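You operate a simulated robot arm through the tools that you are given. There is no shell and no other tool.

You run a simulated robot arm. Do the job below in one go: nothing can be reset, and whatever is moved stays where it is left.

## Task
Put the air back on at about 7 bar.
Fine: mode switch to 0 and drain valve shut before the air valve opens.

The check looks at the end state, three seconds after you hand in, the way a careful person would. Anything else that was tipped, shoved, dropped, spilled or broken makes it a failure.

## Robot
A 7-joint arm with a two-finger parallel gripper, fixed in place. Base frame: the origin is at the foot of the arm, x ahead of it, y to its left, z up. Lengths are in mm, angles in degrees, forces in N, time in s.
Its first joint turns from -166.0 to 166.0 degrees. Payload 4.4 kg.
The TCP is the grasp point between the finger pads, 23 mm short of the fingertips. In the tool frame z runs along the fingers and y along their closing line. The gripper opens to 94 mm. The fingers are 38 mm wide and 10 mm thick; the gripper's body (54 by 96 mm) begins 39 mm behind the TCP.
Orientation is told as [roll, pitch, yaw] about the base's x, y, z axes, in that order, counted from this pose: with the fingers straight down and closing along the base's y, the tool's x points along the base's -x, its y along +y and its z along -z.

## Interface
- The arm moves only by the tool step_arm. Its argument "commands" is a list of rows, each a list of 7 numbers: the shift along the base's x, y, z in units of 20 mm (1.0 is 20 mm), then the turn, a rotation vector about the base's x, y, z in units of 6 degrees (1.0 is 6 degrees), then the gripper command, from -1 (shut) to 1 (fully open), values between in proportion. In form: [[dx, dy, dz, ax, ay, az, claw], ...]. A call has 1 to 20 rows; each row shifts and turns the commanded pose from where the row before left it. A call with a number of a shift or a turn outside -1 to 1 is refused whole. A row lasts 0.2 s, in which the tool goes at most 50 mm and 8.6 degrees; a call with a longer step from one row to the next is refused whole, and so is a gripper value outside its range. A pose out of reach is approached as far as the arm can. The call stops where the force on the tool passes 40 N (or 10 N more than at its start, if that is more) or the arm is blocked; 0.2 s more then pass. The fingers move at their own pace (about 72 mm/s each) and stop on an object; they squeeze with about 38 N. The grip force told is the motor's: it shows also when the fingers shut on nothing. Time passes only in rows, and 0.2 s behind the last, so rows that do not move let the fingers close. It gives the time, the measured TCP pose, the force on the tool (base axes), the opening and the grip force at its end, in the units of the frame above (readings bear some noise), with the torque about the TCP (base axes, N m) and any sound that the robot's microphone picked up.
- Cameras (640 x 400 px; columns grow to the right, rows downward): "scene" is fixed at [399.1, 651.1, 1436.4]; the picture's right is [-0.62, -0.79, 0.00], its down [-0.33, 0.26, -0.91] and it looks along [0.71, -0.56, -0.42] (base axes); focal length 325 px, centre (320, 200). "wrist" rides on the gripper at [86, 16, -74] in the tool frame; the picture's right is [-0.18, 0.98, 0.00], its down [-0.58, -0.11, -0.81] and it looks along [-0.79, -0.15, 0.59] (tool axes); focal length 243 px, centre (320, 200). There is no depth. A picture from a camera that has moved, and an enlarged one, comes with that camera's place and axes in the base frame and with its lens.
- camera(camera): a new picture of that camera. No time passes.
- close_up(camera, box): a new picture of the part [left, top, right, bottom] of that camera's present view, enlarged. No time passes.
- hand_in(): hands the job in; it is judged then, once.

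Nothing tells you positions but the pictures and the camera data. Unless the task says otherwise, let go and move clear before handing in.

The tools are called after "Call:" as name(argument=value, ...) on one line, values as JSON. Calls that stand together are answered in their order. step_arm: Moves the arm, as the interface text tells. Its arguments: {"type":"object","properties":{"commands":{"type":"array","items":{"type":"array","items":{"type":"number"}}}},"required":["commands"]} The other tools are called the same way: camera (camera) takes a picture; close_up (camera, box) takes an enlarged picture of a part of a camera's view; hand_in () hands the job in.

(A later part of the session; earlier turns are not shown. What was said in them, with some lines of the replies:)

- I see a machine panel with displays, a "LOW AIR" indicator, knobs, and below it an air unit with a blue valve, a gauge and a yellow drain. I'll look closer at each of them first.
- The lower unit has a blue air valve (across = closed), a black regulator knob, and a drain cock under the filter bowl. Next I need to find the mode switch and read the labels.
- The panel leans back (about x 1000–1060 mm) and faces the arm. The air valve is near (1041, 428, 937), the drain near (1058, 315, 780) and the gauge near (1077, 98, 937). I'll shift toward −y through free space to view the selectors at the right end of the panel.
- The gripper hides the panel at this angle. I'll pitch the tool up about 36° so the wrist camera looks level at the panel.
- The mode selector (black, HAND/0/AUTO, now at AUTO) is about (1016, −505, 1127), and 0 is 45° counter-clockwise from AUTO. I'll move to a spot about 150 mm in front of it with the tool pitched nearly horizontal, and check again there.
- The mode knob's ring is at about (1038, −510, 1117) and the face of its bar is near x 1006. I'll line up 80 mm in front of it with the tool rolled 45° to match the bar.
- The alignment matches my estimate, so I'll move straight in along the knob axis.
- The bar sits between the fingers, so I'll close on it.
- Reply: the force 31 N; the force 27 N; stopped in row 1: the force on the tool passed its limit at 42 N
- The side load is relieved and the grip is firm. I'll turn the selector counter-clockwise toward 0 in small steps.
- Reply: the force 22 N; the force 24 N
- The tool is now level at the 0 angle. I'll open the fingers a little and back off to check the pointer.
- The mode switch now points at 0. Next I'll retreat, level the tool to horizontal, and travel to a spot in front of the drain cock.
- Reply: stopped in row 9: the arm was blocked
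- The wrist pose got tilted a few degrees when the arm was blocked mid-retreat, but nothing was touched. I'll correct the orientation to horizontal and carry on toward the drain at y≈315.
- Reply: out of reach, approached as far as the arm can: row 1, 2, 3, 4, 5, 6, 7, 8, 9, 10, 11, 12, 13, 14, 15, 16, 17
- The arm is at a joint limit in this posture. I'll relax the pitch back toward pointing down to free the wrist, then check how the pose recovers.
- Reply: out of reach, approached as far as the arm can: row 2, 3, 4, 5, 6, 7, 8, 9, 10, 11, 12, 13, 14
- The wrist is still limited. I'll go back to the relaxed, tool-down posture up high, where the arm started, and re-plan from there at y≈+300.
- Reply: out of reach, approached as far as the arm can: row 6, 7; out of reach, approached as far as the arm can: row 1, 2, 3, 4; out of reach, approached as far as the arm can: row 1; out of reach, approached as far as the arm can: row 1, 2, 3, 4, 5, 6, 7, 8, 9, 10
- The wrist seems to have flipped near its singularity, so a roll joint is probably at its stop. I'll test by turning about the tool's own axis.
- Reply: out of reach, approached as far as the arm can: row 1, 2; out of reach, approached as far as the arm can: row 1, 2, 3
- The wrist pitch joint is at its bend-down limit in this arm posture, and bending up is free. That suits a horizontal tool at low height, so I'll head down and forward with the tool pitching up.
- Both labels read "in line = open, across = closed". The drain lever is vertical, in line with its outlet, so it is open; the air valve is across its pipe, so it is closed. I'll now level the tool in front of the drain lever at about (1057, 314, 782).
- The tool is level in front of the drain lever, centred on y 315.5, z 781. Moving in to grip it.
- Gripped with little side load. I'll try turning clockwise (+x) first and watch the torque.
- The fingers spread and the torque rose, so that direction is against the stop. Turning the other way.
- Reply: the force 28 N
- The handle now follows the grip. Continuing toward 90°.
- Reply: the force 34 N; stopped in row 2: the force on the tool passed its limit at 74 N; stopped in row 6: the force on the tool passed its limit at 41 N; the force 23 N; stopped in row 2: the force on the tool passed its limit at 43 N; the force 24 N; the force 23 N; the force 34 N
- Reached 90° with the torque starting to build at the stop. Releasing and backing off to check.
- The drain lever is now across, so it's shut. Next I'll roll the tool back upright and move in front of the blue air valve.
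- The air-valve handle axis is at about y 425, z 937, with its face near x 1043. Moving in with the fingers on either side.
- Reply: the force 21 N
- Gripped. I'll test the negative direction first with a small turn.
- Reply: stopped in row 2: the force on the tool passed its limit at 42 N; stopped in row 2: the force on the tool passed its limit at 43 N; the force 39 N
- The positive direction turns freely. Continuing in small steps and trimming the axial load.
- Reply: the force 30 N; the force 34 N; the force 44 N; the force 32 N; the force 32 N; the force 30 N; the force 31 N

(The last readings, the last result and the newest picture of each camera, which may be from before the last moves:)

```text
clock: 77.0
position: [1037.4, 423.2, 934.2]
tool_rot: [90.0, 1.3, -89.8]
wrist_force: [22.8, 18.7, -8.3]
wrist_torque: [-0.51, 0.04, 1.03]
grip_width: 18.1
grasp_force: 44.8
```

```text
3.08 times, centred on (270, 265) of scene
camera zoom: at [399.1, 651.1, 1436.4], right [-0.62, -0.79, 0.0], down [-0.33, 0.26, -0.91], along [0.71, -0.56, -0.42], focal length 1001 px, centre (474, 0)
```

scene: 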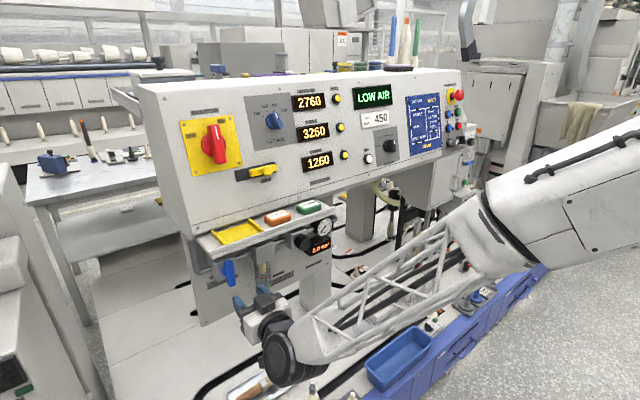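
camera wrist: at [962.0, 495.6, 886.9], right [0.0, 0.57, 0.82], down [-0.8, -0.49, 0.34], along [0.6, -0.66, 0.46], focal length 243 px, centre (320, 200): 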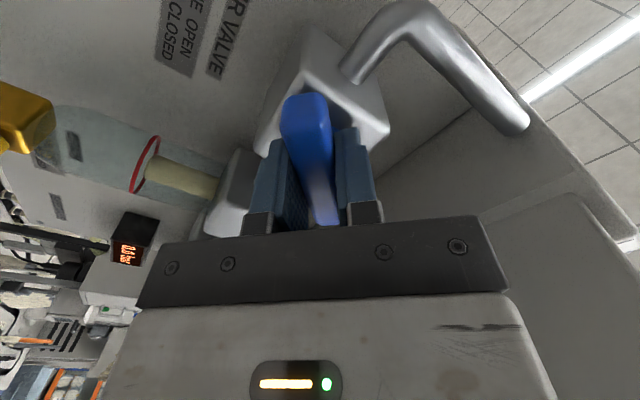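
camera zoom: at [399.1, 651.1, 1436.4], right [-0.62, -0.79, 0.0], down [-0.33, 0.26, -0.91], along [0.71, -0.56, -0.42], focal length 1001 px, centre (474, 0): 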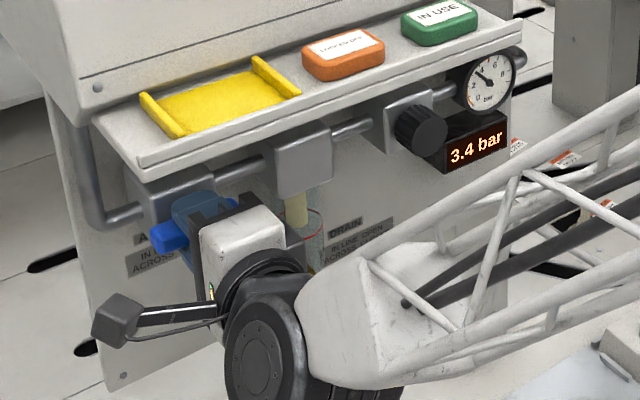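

The valve is open at its stop and the display reads 3.4 bar. Releasing and backing off, then checking whether the pressure settles.

Call:
step_arm(commands=[[0, 0, 0, 0, 0, 0, -0.2], [0, 0, 0, 0, 0, 0, -0.1], [0, 0, 0, 0, 0, 0, -0.1], [-0.8, 0, 0, 0, 0, 0, -0.1], [-0.8, 0, 0, 0, 0, 0, -0.1], [-0.8, 0, 0, 0, 0, 0, -0.1], [-0.8, 0, 0, 0, 0, 0, -0.1], [-0.8, 0, 0, 0, 0, 0, -0.1]])

Call:
camera(camera="wrist")

Call:
close_up(camera="scene", box=[190, 200, 350, 330])

Call:
camera(camera="scene")

```text
clock: 78.8
position: [956.5, 423.0, 934.4]
tool_rot: [90.0, 1.2, -89.7]
wrist_force: [0.4, 0.1, -0.6]
wrist_torque: [0.0, 0.0, -0.04]
grip_width: 42.4
grasp_force: 0.1
```

```text
taken
camera wrist: at [881.8, 508.9, 954.1], right [0.0, -0.21, 0.98], down [-0.8, -0.58, -0.12], along [0.6, -0.79, -0.17], focal length 243 px, centre (320, 200)
```

wrist: 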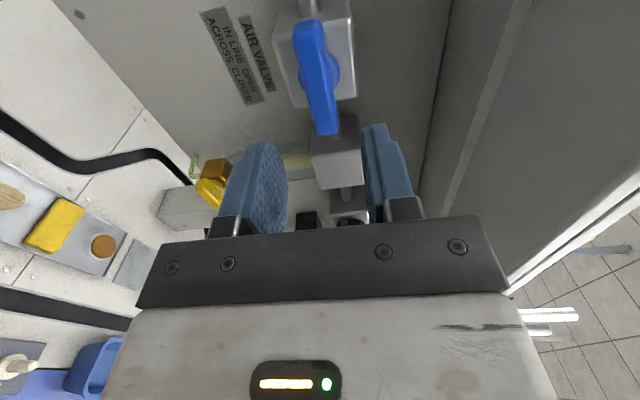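

```text
3.08 times, centred on (270, 265) of scene
camera zoom: at [399.1, 651.1, 1436.4], right [-0.62, -0.79, 0.0], down [-0.33, 0.26, -0.91], along [0.71, -0.56, -0.42], focal length 1001 px, centre (474, 0)
```

zoom: 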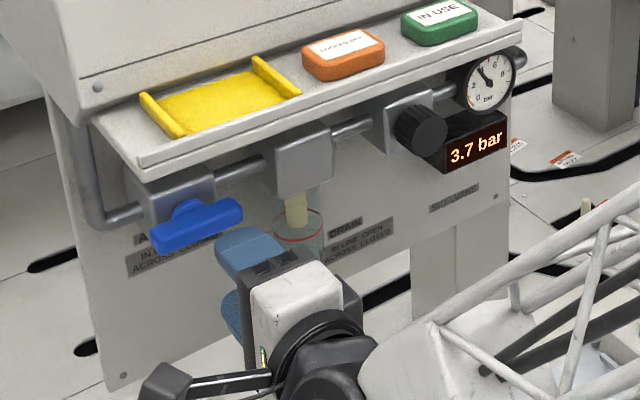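

```text
taken
```

scene: 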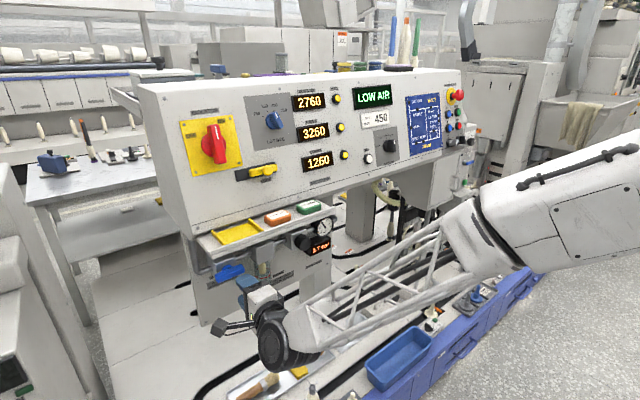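

The air valve is open with its handle in line, and the line is at about 3.7 bar. Next I'll go to the regulator knob (about y 195, z 933) and roll the tool back upright on the way.

Call:
step_arm(commands=[[-1, 0, 0, -1, 0, 0, -0.1], [-0.8, -0.5, 0, -1, 0, 0, 0.1], [0, -0.8, 0, -1, 0, 0, 0.3], [0, -0.8, 0, -1, 0, 0, 0.4], [0, -0.8, 0, -1, 0, 0, 0.4], [0, -0.8, 0, -1, 0, 0, 0.4], [0, -0.8, 0, -1, 0, 0, 0.4], [0, -0.8, 0, -1, 0, 0, 0.4], [0, -0.8, 0, -1, 0, 0, 0.4], [0, -0.8, 0, -1, 0, 0, 0.4], [0, -0.8, 0, -1, 0, 0, 0.4], [0, -0.8, 0, -1, 0, 0, 0.4], [0, -0.8, 0, -1, 0, 0, 0.4], [0, -0.8, 0, -1, 0, 0, 0.4], [0, -0.8, 0, -1, 0, 0, 0.4], [0, -0.5, 0, -0.2, 0, 0, 0.4]])

Call:
camera(camera="wrist")

Call:
close_up(camera="scene", box=[190, 200, 350, 330])

```text
clock: 82.2
position: [921.5, 194.2, 935.6]
tool_rot: [-10.7, -89.7, 10.9]
wrist_force: [1.4, -0.1, -0.4]
wrist_torque: [0.0, 0.0, 0.02]
grip_width: 65.9
grasp_force: 0.2
```

```text
taken
camera wrist: at [846.4, 211.4, 850.1], right [0.0, 0.98, 0.18], down [-0.8, -0.11, 0.59], along [0.6, -0.15, 0.79], focal length 243 px, centre (320, 200)
```

wrist: 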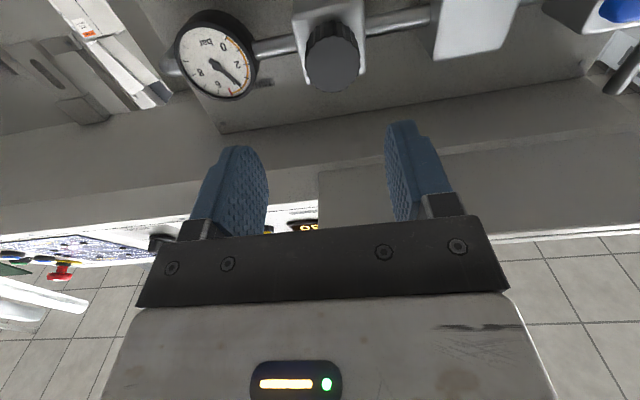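

```text
3.08 times, centred on (270, 265) of scene
camera zoom: at [399.1, 651.1, 1436.4], right [-0.62, -0.79, 0.0], down [-0.33, 0.26, -0.91], along [0.71, -0.56, -0.42], focal length 1001 px, centre (474, 0)
```

zoom: 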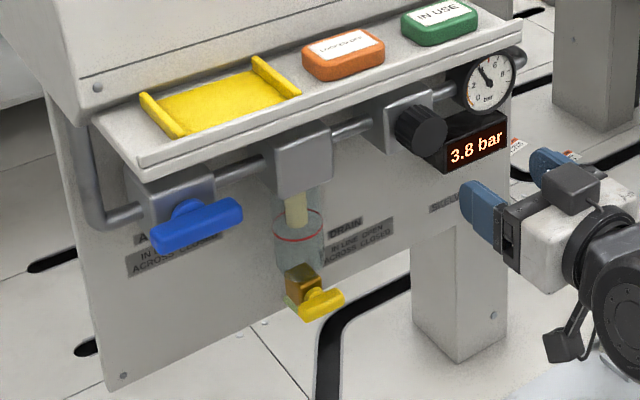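

Call:
close_up(camera="wrist", box=[160, 0, 380, 120])

Call:
close_up(camera="wrist", box=[290, 0, 380, 100])

Call:
close_up(camera="scene", box=[295, 205, 345, 265])

```text
2.91 times, centred on (270, 60) of wrist
camera zoom: at [846.4, 211.4, 850.1], right [0.0, 0.98, 0.18], down [-0.8, -0.11, 0.59], along [0.6, -0.15, 0.79], focal length 706 px, centre (466, 607)
```

zoom: 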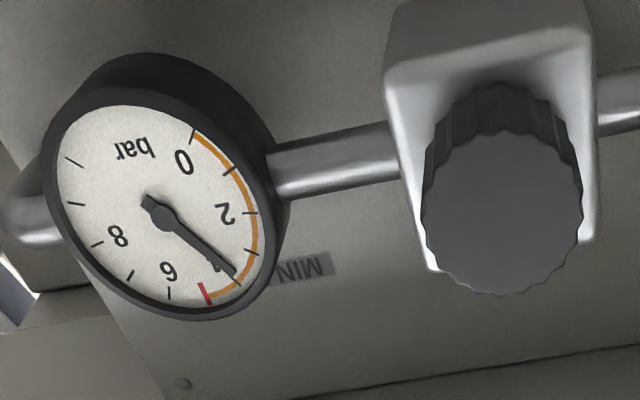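

```text
4.00 times, centred on (335, 50) of wrist
camera zoom: at [846.4, 211.4, 850.1], right [0.0, 0.98, 0.18], down [-0.8, -0.11, 0.59], along [0.6, -0.15, 0.79], focal length 970 px, centre (260, 800)
```

zoom: 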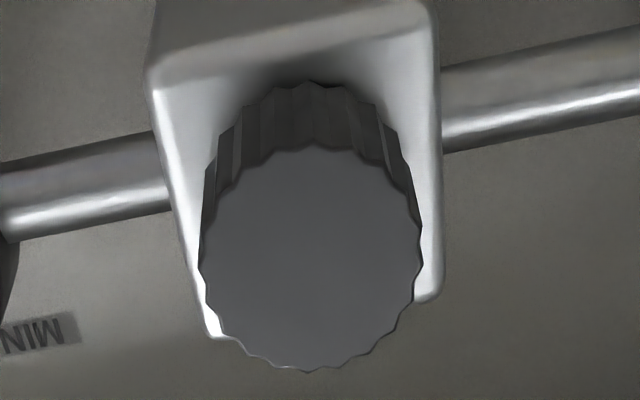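

```text
6.67 times, centred on (320, 235) of scene
camera zoom: at [399.1, 651.1, 1436.4], right [-0.62, -0.79, 0.0], down [-0.33, 0.26, -0.91], along [0.71, -0.56, -0.42], focal length 2169 px, centre (320, -33)
```

zoom: 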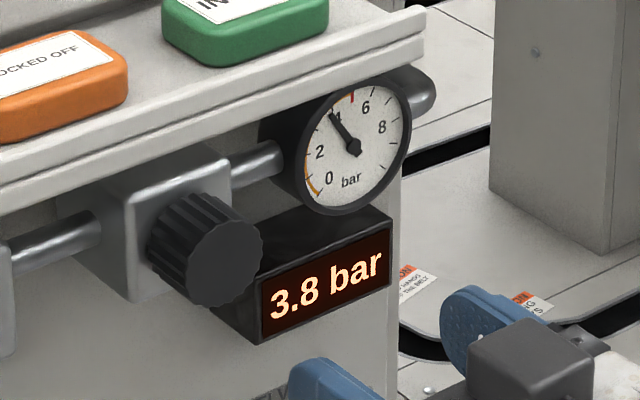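

The regulator knob face is at about (1032, 205, 935), 40 mm across, and the pressure is 3.8 bar. I'll pre-roll the tool about −80° so I have plenty of clockwise travel, then move in.

Call:
step_arm(commands=[[0, 0.1, 0, -1, 0, 0, 0.4], [0, 0.1, 0, -1, 0, 0, 0.4], [0, 0.1, 0, -1, 0, 0, 0.4], [0, 0.1, 0, -1, 0, 0, 0.4], [0, 0.12, 0, -1, 0, 0, 0.4], [0, 0, 0, -1, 0, 0, 0.4], [0, 0, 0, -1, 0, 0, 0.4], [0, 0, 0, -1, 0, 0, 0.4], [0, 0, 0, -1, 0, 0, 0.4], [0, 0, 0, -1, 0, 0, 0.4], [0, 0, 0, -1, 0, 0, 0.4], [0, 0, 0, -1, 0, 0, 0.4], [0.5, 0, 0, -1, 0, 0, 0.4], [0.5, 0, 0, 0, 0, 0, 0.4]])

Call:
camera(camera="wrist")

Call:
close_up(camera="scene", box=[265, 200, 385, 300])

```text
clock: 85.2
position: [940.5, 205.5, 935.2]
tool_rot: [-89.8, -12.0, 89.7]
wrist_force: [0.3, 0.2, 0.2]
wrist_torque: [-0.01, 0.02, -0.03]
grip_width: 65.8
grasp_force: 0.1
```

```text
taken
camera wrist: at [866.1, 124.8, 902.1], right [0.0, 0.38, -0.92], down [-0.8, 0.55, 0.23], along [0.6, 0.74, 0.31], focal length 243 px, centre (320, 200)
```

wrist: 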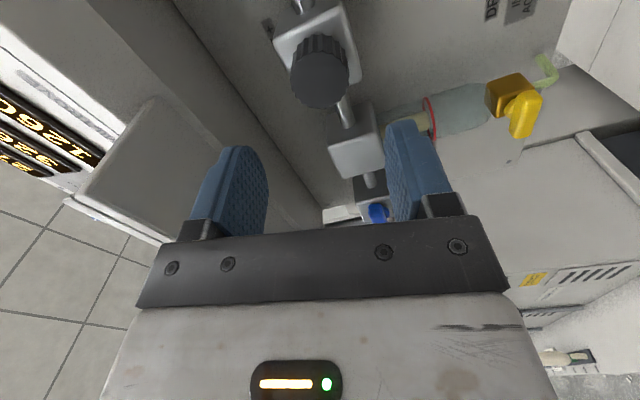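

```text
4.00 times, centred on (325, 250) of scene
camera zoom: at [399.1, 651.1, 1436.4], right [-0.62, -0.79, 0.0], down [-0.33, 0.26, -0.91], along [0.71, -0.56, -0.42], focal length 1302 px, centre (300, 0)
```

zoom: 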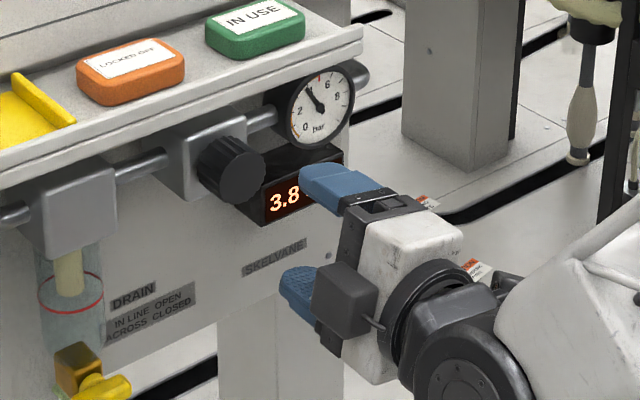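

Call:
step_arm(commands=[[0.88, -0.02, 0, 0, 0, 0, 0.4], [0.88, -0.02, 0, 0, 0, 0, 0.4], [0.88, -0.01, 0, 0, 0, 0, 0.4], [0.88, 0, 0, 0, 0, 0, 0.4], [0.5, 0, 0, 0, 0, 0, 0.4], [0.3, 0, 0, 0, 0, 0, 0.4]])

Call:
camera(camera="wrist")

Call:
close_up(camera="scene", box=[265, 200, 385, 300])

```text
clock: 86.5
position: [1025.5, 206.1, 935.3]
tool_rot: [-89.9, -12.0, 89.7]
wrist_force: [-0.5, 1.1, -0.2]
wrist_torque: [-0.01, 0.0, -0.01]
grip_width: 66.0
grasp_force: 0.1
```

```text
taken
camera wrist: at [951.5, 124.4, 902.0], right [0.0, 0.38, -0.92], down [-0.8, 0.55, 0.23], along [0.6, 0.74, 0.31], focal length 243 px, centre (320, 200)
```

wrist: 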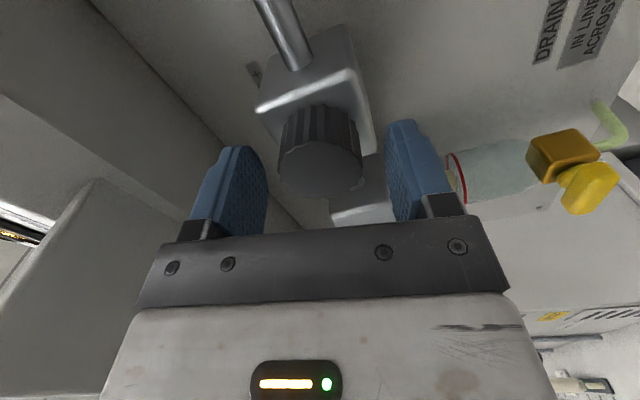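

```text
4.00 times, centred on (325, 250) of scene
camera zoom: at [399.1, 651.1, 1436.4], right [-0.62, -0.79, 0.0], down [-0.33, 0.26, -0.91], along [0.71, -0.56, -0.42], focal length 1302 px, centre (300, 0)
```

zoom: 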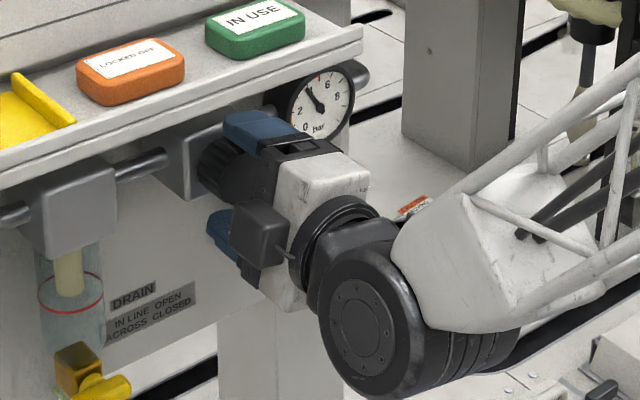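

Call:
step_arm(commands=[[0.1, -0.05, 0, 0, 0, 0, 0.1], [0, 0, 0, 0, 0, 0, -0.1], [0, 0, 0, 0, 0, 0, -1], [0, 0, 0, 0, 0, 0, -1], [0, 0, 0, 0, 0, 0, -1]])

Call:
close_up(camera="scene", box=[265, 200, 385, 300])

```text
clock: 87.8
position: [1028.3, 204.9, 935.5]
tool_rot: [-89.9, -12.0, 89.7]
wrist_force: [9.0, 3.5, -7.8]
wrist_torque: [0.0, -0.46, 0.46]
grip_width: 41.1
grasp_force: 45.0
```

```text
4.00 times, centred on (325, 250) of scene
camera zoom: at [399.1, 651.1, 1436.4], right [-0.62, -0.79, 0.0], down [-0.33, 0.26, -0.91], along [0.71, -0.56, -0.42], focal length 1302 px, centre (300, 0)
```

zoom: 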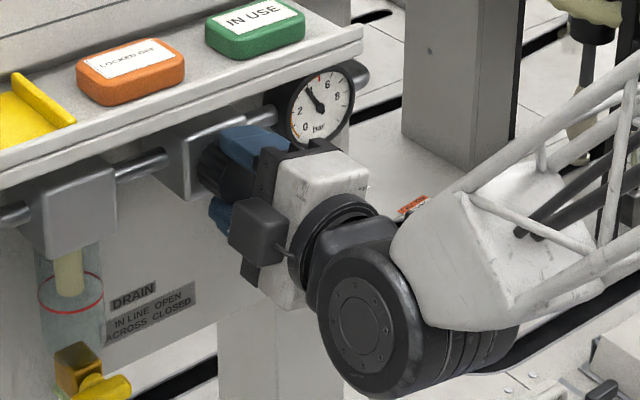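

The knob is gripped at 41 mm with little load. I'll turn it clockwise (+x) by about 15° and watch the gauge.

Call:
step_arm(commands=[[0, 0, 0, 0.5, 0, 0, -1], [0, 0, 0, 0.5, 0, 0, -1], [0, 0, 0, 0.5, 0, 0, -1], [0, 0, 0, 0.5, 0, 0, -1], [0, 0, 0, 0.5, 0, 0, -1]])

Call:
close_up(camera="scene", box=[295, 200, 365, 270])

```text
clock: 89.0
position: [1028.0, 204.8, 935.1]
tool_rot: [-89.7, -27.0, 89.7]
wrist_force: [-17.4, 16.3, -3.6]
wrist_torque: [0.01, -0.22, -0.34]
grip_width: 41.1
grasp_force: 44.5
```

```text
5.71 times, centred on (330, 235) of scene
camera zoom: at [399.1, 651.1, 1436.4], right [-0.62, -0.79, 0.0], down [-0.33, 0.26, -0.91], along [0.71, -0.56, -0.42], focal length 1859 px, centre (263, 0)
```

zoom: 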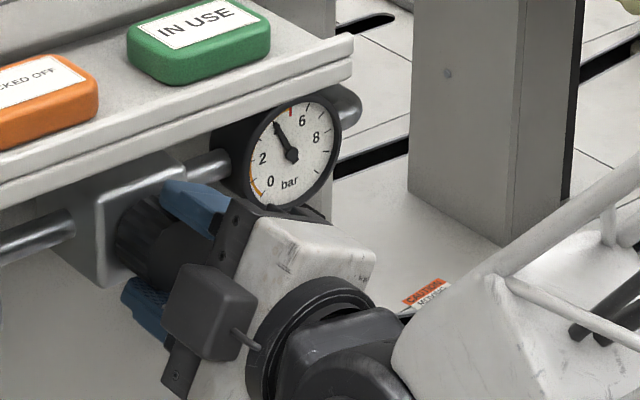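

Call:
step_arm(commands=[[-0.01, 0.01, 0, 0.5, 0, 0, -1], [0, 0, 0, 0.5, 0, 0, -1], [0, 0, 0, 0.5, 0, 0, -1], [0, 0, 0, 0.5, 0, 0, -1], [0, 0, 0, 0.5, 0, 0, -1], [0, 0, 0, 0.5, 0, 0, -1]])

Call:
close_up(camera="scene", box=[295, 200, 365, 270])

```text
clock: 90.3
position: [1027.5, 204.7, 934.6]
tool_rot: [-89.7, -45.0, 89.6]
wrist_force: [-32.4, 15.9, -6.2]
wrist_torque: [-0.02, 0.37, -0.54]
grip_width: 41.1
grasp_force: 45.0
```

```text
5.71 times, centred on (330, 235) of scene
camera zoom: at [399.1, 651.1, 1436.4], right [-0.62, -0.79, 0.0], down [-0.33, 0.26, -0.91], along [0.71, -0.56, -0.42], focal length 1859 px, centre (263, 0)
```

zoom: 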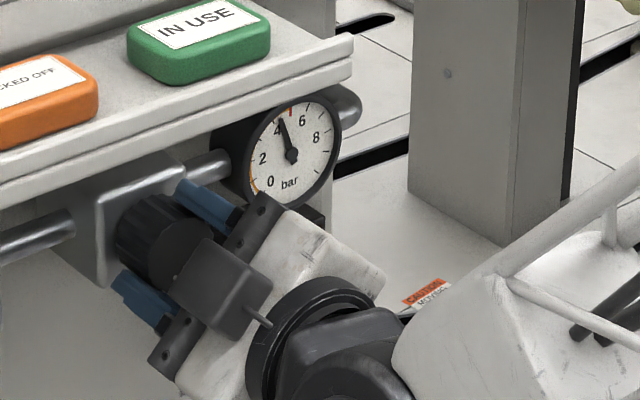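

The pressure is rising (about 4.5 bar), so this is the right direction. Continuing.

Call:
step_arm(commands=[[-0.02, 0.01, -0.01, 0.5, 0, 0, -1], [0, 0, 0, 0.5, 0, 0, -1], [0, 0, 0, 0.5, 0, 0, -1], [0, 0, 0, 0.5, 0, 0, -1], [0, 0, 0, 0.5, 0, 0, -1], [0, 0, 0, 0.5, 0, 0, -1], [0, 0, 0, 0.5, 0, 0, -1], [0, 0, 0, 0.5, 0, 0, -1]])

Call:
close_up(camera="scene", box=[295, 200, 365, 270])

```text
clock: 92.2
position: [1028.3, 206.0, 933.4]
tool_rot: [-89.0, -69.0, 89.1]
wrist_force: [-24.6, 27.6, -12.6]
wrist_torque: [-0.02, 0.16, 0.13]
grip_width: 41.5
grasp_force: 45.0
```

```text
5.71 times, centred on (330, 235) of scene
camera zoom: at [399.1, 651.1, 1436.4], right [-0.62, -0.79, 0.0], down [-0.33, 0.26, -0.91], along [0.71, -0.56, -0.42], focal length 1859 px, centre (263, 0)
```

zoom: 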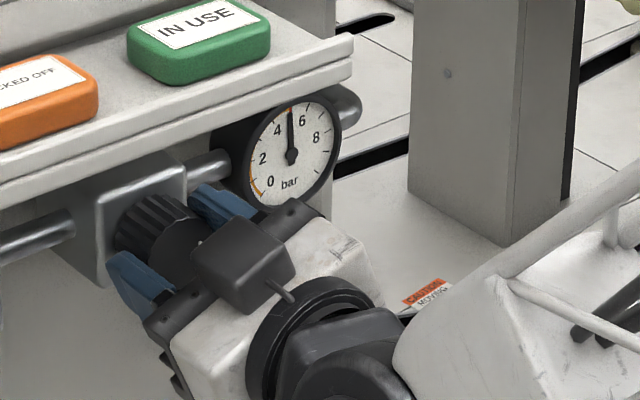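

Call:
step_arm(commands=[[-0.015, 0.025, -0.01, 0.5, 0, 0, -1], [0, 0, 0, 0.5, 0, 0, -1], [0, 0, 0, 0.5, 0, 0, -1], [0, 0, 0, 0.5, 0, 0, -1], [0, 0, 0, 0.5, 0, 0, -1], [0, 0, 0, 0.5, 0, 0, -1], [0, 0, 0, 0.5, 0, 0, -1], [0, 0, 0, 0.5, 0, 0, -1]])

Call:
close_up(camera="scene", box=[295, 200, 365, 270])

```text
clock: 94.0
position: [1028.4, 204.8, 934.0]
tool_rot: [83.8, -86.8, -83.9]
wrist_force: [14.6, 27.8, -18.2]
wrist_torque: [-0.01, 1.26, 0.15]
grip_width: 41.2
grasp_force: 45.1
```

```text
5.71 times, centred on (330, 235) of scene
camera zoom: at [399.1, 651.1, 1436.4], right [-0.62, -0.79, 0.0], down [-0.33, 0.26, -0.91], along [0.71, -0.56, -0.42], focal length 1859 px, centre (263, 0)
```

zoom: 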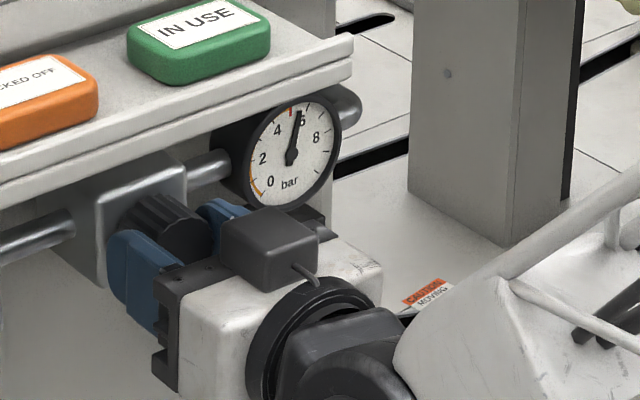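

Call:
step_arm(commands=[[0.01, 0.025, -0.015, 0.5, 0, 0, -1], [0, 0, 0, 0.5, 0, 0, -1], [0, 0, 0, 0.5, 0, 0, -1], [0, 0, 0, 0.5, 0, 0, -1], [0, 0, 0, 0.5, 0, 0, -1], [0, 0, 0, 0.5, 0, 0, -1], [0, 0, 0, 0.5, 0, 0, -1], [0, 0, 0, 0.5, 0, 0, -1]])

Call:
close_up(camera="scene", box=[295, 200, 365, 270])

```text
clock: 95.8
position: [1028.2, 205.8, 934.7]
tool_rot: [89.4, -63.0, -89.3]
wrist_force: [9.8, 9.1, -9.9]
wrist_torque: [0.01, 0.72, 0.75]
grip_width: 41.1
grasp_force: 44.8
```

```text
5.71 times, centred on (330, 235) of scene
camera zoom: at [399.1, 651.1, 1436.4], right [-0.62, -0.79, 0.0], down [-0.33, 0.26, -0.91], along [0.71, -0.56, -0.42], focal length 1859 px, centre (263, 0)
```

zoom: 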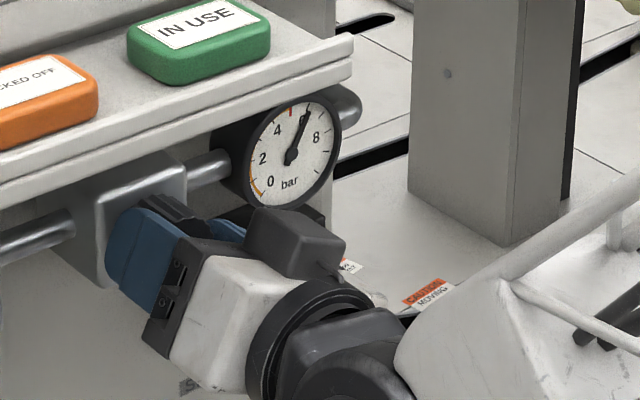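

Call:
step_arm(commands=[[0.0, 0.01, -0.01, 0.5, 0, 0, -1], [0, 0, 0, 0.5, 0, 0, -1], [0, 0, 0, 0.5, 0, 0, -1], [0, 0, 0, 0.5, 0, 0, -1], [0, 0, 0, 0.5, 0, 0, -1], [0, 0, 0, 0.5, 0, 0, -1], [0, 0, 0, 0.5, 0, 0, -1], [0, 0, 0, 0, 0, 0, -1], [0, 0, 0, 0, 0, 0, -1], [0, 0, 0, 0, 0, 0, -1], [0, 0, 0, 0, 0, 0, -1], [0, 0, 0, 0, 0, 0, -1], [0, 0, 0, 0, 0, 0, -1]])

Call:
close_up(camera="scene", box=[310, 205, 350, 245])

Call:
close_up(camera="scene", box=[270, 200, 370, 290])

Call:
camera(camera="wrist")

```text
clock: 98.5
position: [1028.6, 205.1, 936.1]
tool_rot: [89.8, -42.0, -89.6]
wrist_force: [10.0, -7.5, -1.2]
wrist_torque: [0.0, 0.02, -0.23]
grip_width: 40.9
grasp_force: 45.5
```

```text
10.00 times, centred on (330, 225) of scene
camera zoom: at [399.1, 651.1, 1436.4], right [-0.62, -0.79, 0.0], down [-0.33, 0.26, -0.91], along [0.71, -0.56, -0.42], focal length 3254 px, centre (220, -50)
```

zoom: 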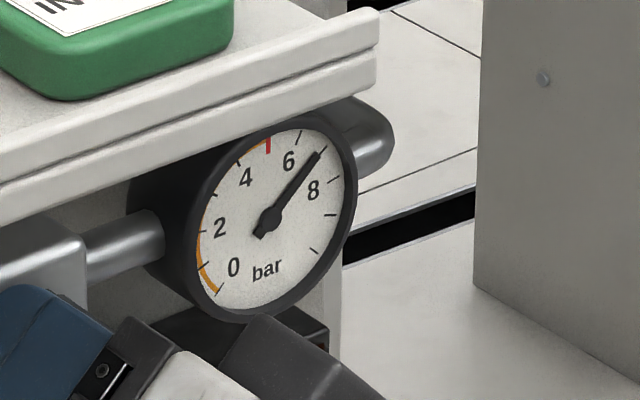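

```text
4.44 times, centred on (320, 245) of scene
camera zoom: at [399.1, 651.1, 1436.4], right [-0.62, -0.79, 0.0], down [-0.33, 0.26, -0.91], along [0.71, -0.56, -0.42], focal length 1446 px, centre (320, 0)
```

zoom: 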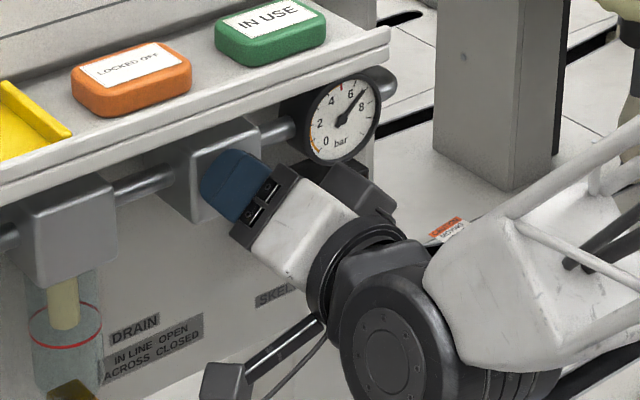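

```text
taken
camera wrist: at [953.6, 280.3, 889.6], right [0.0, 0.52, 0.85], down [-0.8, -0.51, 0.31], along [0.6, -0.69, 0.42], focal length 243 px, centre (320, 200)
```

wrist: 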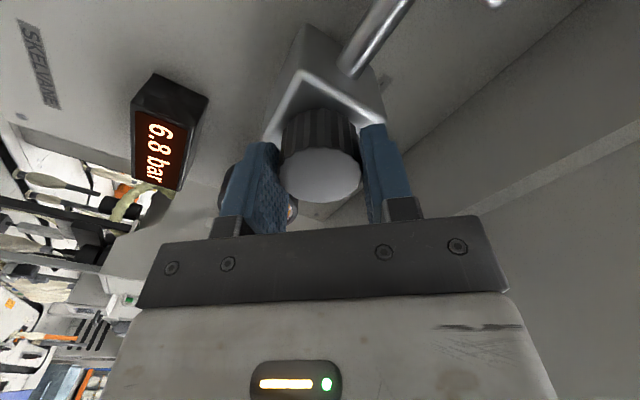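

The wrist camera can read the display, which shows 6.8 bar. I'll wait to see if it has settled.

Call:
step_arm(commands=[[0, 0, 0, 0, 0, 0, -1], [0, 0, 0, 0, 0, 0, -1], [0, 0, 0, 0, 0, 0, -1], [0, 0, 0, 0, 0, 0, -1], [0, 0, 0, 0, 0, 0, -1], [0, 0, 0, 0, 0, 0, -1], [0, 0, 0, 0, 0, 0, -1], [0, 0, 0, 0, 0, 0, -1]])

Call:
close_up(camera="wrist", box=[100, 60, 240, 200])

```text
clock: 100.3
position: [1028.7, 206.1, 934.1]
tool_rot: [89.8, -42.0, -89.6]
wrist_force: [14.3, -12.6, 0.2]
wrist_torque: [0.03, 0.12, -0.19]
grip_width: 41.5
grasp_force: 44.5
```

```text
2.86 times, centred on (170, 130) of wrist
camera zoom: at [953.6, 280.3, 889.6], right [0.0, 0.52, 0.85], down [-0.8, -0.51, 0.31], along [0.6, -0.69, 0.42], focal length 693 px, centre (749, 400)
```

zoom: 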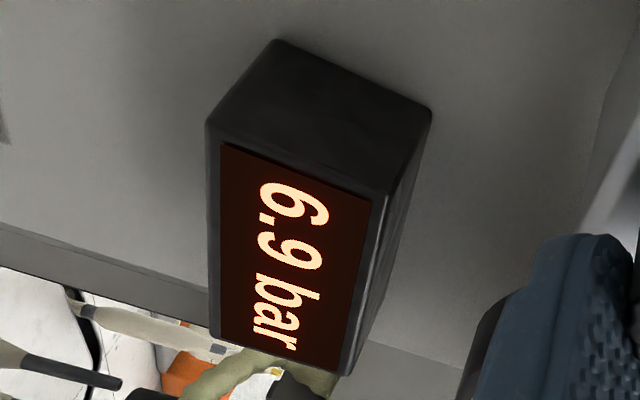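

It reads 6.9 bar; a small 3–4° trim should bring it to 7.0.

Call:
step_arm(commands=[[0, 0, 0, 0.3, 0, 0, -1], [0, 0, 0, 0.3, 0, 0, -1], [0, 0, 0, 0, 0, 0, -1], [0, 0, 0, 0, 0, 0, -1], [0, 0, 0, 0, 0, 0, -1], [0, 0, 0, 0, 0, 0, -1], [0, 0, 0, 0, 0, 0, -1], [0, 0, 0, 0, 0, 0, -1], [0, 0, 0, 0, 0, 0, -1], [0, 0, 0, 0, 0, 0, -1]])

Call:
close_up(camera="wrist", box=[100, 60, 240, 200])

```text
clock: 102.5
position: [1027.7, 205.2, 935.2]
tool_rot: [89.8, -38.4, -89.6]
wrist_force: [8.5, -3.3, 3.1]
wrist_torque: [-0.01, 0.33, 0.16]
grip_width: 41.0
grasp_force: 45.3
```

```text
2.86 times, centred on (170, 130) of wrist
camera zoom: at [953.5, 283.0, 894.4], right [0.0, 0.47, 0.88], down [-0.8, -0.53, 0.28], along [0.6, -0.71, 0.37], focal length 693 px, centre (749, 400)
```

zoom: 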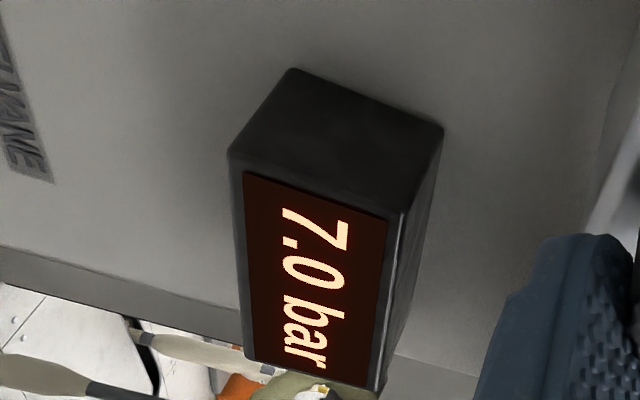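

It reads 7.0 bar. Releasing the knob gently and backing straight out.

Call:
step_arm(commands=[[0, 0, 0, 0, 0, 0, 0.1], [0, 0, 0, 0, 0, 0, 0.3], [0, 0, 0, 0, 0, 0, 0.3], [-0.7, 0, 0, 0, 0, 0, 0.3], [-0.7, 0, 0, 0, 0, 0, 0.3], [-0.7, 0, 0, 0, 0, 0, 0.3], [-0.7, 0, 0, 0, 0, 0, 0.3], [-0.7, 0, 0, 0, 0, 0, 0.3], [-0.7, 0, 0, 0, 0, 0, 0.3], [-0.7, 0, 0, 0, 0, 0, 0.3], [-0.7, 0, 0, 0, 0, 0, 0.3]])

Call:
camera(camera="scene")

Call:
close_up(camera="scene", box=[190, 190, 350, 320])

Call:
close_up(camera="scene", box=[330, 80, 490, 180])

Call:
camera(camera="wrist")

```text
clock: 105.0
position: [915.3, 205.1, 933.3]
tool_rot: [89.7, -38.4, -89.6]
wrist_force: [0.2, 0.4, 0.3]
wrist_torque: [-0.03, 0.01, 0.0]
grip_width: 60.8
grasp_force: 0.0
```

```text
taken
```

scene: 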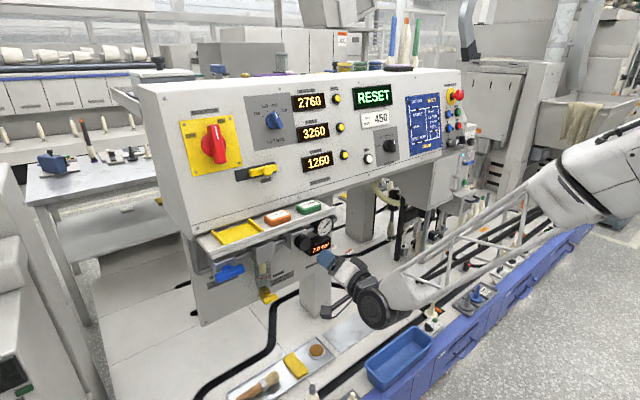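

```text
3.08 times, centred on (270, 255) of scene
camera zoom: at [399.1, 651.1, 1436.4], right [-0.62, -0.79, 0.0], down [-0.33, 0.26, -0.91], along [0.71, -0.56, -0.42], focal length 1001 px, centre (474, 31)
```

zoom: 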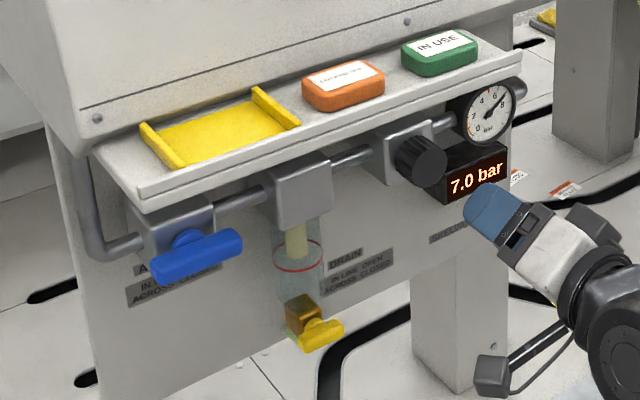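

```text
4.00 times, centred on (410, 130) of scene
camera zoom: at [399.1, 651.1, 1436.4], right [-0.62, -0.79, 0.0], down [-0.33, 0.26, -0.91], along [0.71, -0.56, -0.42], focal length 1302 px, centre (-40, 480)
```

zoom: 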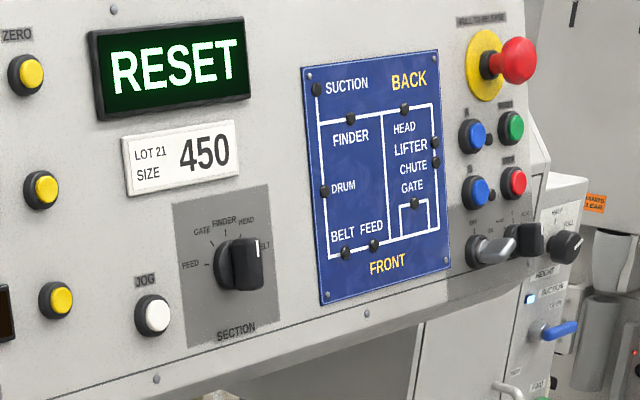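

```text
taken
camera wrist: at [841.3, 282.5, 894.1], right [0.0, 0.47, 0.88], down [-0.8, -0.53, 0.28], along [0.6, -0.71, 0.37], focal length 243 px, centre (320, 200)
```

wrist: 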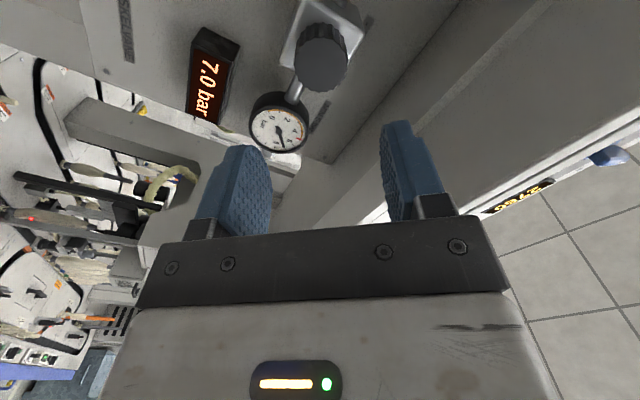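

The display reads 7.0 bar, the blue valve is in line, the drain is across, and the mode switch is at 0. The panel now prompts RESET, which the job doesn't ask for, so I'll leave it. I'll back off a little more and do one last check.

Call:
step_arm(commands=[[-0.7, 0, 0, 0, 0, 0, 0.3], [-0.7, 0, 0, 0, 0, 0, 0.3], [0, 0, 0, 0, 0, 0, 0.3], [0, 0, 0, 0, 0, 0, 0.3], [0, 0, 0, 0, 0, 0, 0.3], [0, 0, 0, 0, 0, 0, 0.3], [0, 0, 0, 0, 0, 0, 0.3], [0, 0, 0, 0, 0, 0, 0.3], [0, 0, 0, 0, 0, 0, 0.3], [0, 0, 0, 0, 0, 0, 0.3]])

Call:
close_up(camera="scene", box=[190, 190, 350, 320])

Call:
close_up(camera="scene", box=[435, 80, 485, 160])

```text
clock: 107.2
position: [888.5, 204.8, 932.9]
tool_rot: [89.8, -38.4, -89.5]
wrist_force: [0.6, -0.7, 0.8]
wrist_torque: [0.0, 0.0, -0.02]
grip_width: 61.1
grasp_force: 0.1
```

```text
3.08 times, centred on (270, 255) of scene
camera zoom: at [399.1, 651.1, 1436.4], right [-0.62, -0.79, 0.0], down [-0.33, 0.26, -0.91], along [0.71, -0.56, -0.42], focal length 1001 px, centre (474, 31)
```

zoom: 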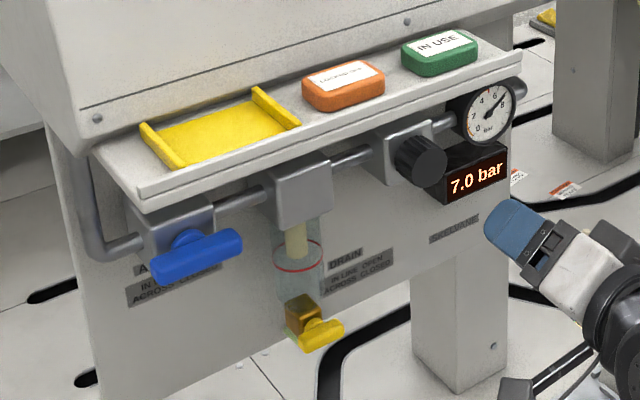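

```text
5.00 times, centred on (460, 120) of scene
camera zoom: at [399.1, 651.1, 1436.4], right [-0.62, -0.79, 0.0], down [-0.33, 0.26, -0.91], along [0.71, -0.56, -0.42], focal length 1627 px, centre (-380, 600)
```

zoom: 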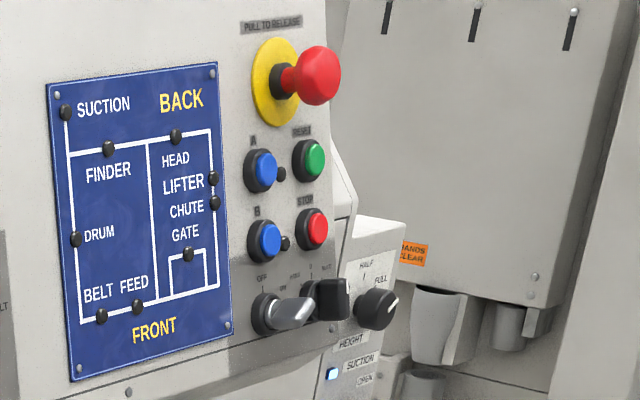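

The pressure is steady at 7.0 bar, everything is in its intended state, and the arm is clear. Handing in.

Call:
hand_in()

```text
The job is handed in.
```

The air is back on and steady at 7.0 bar on the display, and the job is handed in.

I worked in the order you gave:
1. **Mode switch:** turned from AUTO to 0.
2. **Drain valve:** turned across its outlet, so it is shut.
3. **Air valve:** opened only after those two, with its handle now in line with the pipe.
4. **Regulator:** the line came up at about 3.8 bar, so I turned the regulator knob up to reach 7.0.

- **Panel message:** it changed from LOW AIR to RESET once the pressure was up. I did not press reset, because the job didn't ask for it.
- **Arm blocked:** early on, backing away from the mode switch, the arm was blocked and ended up in an awkward posture. I saw no contact force and nothing disturbed in the pictures.

The gripper is open and the arm is clear of the equipment.
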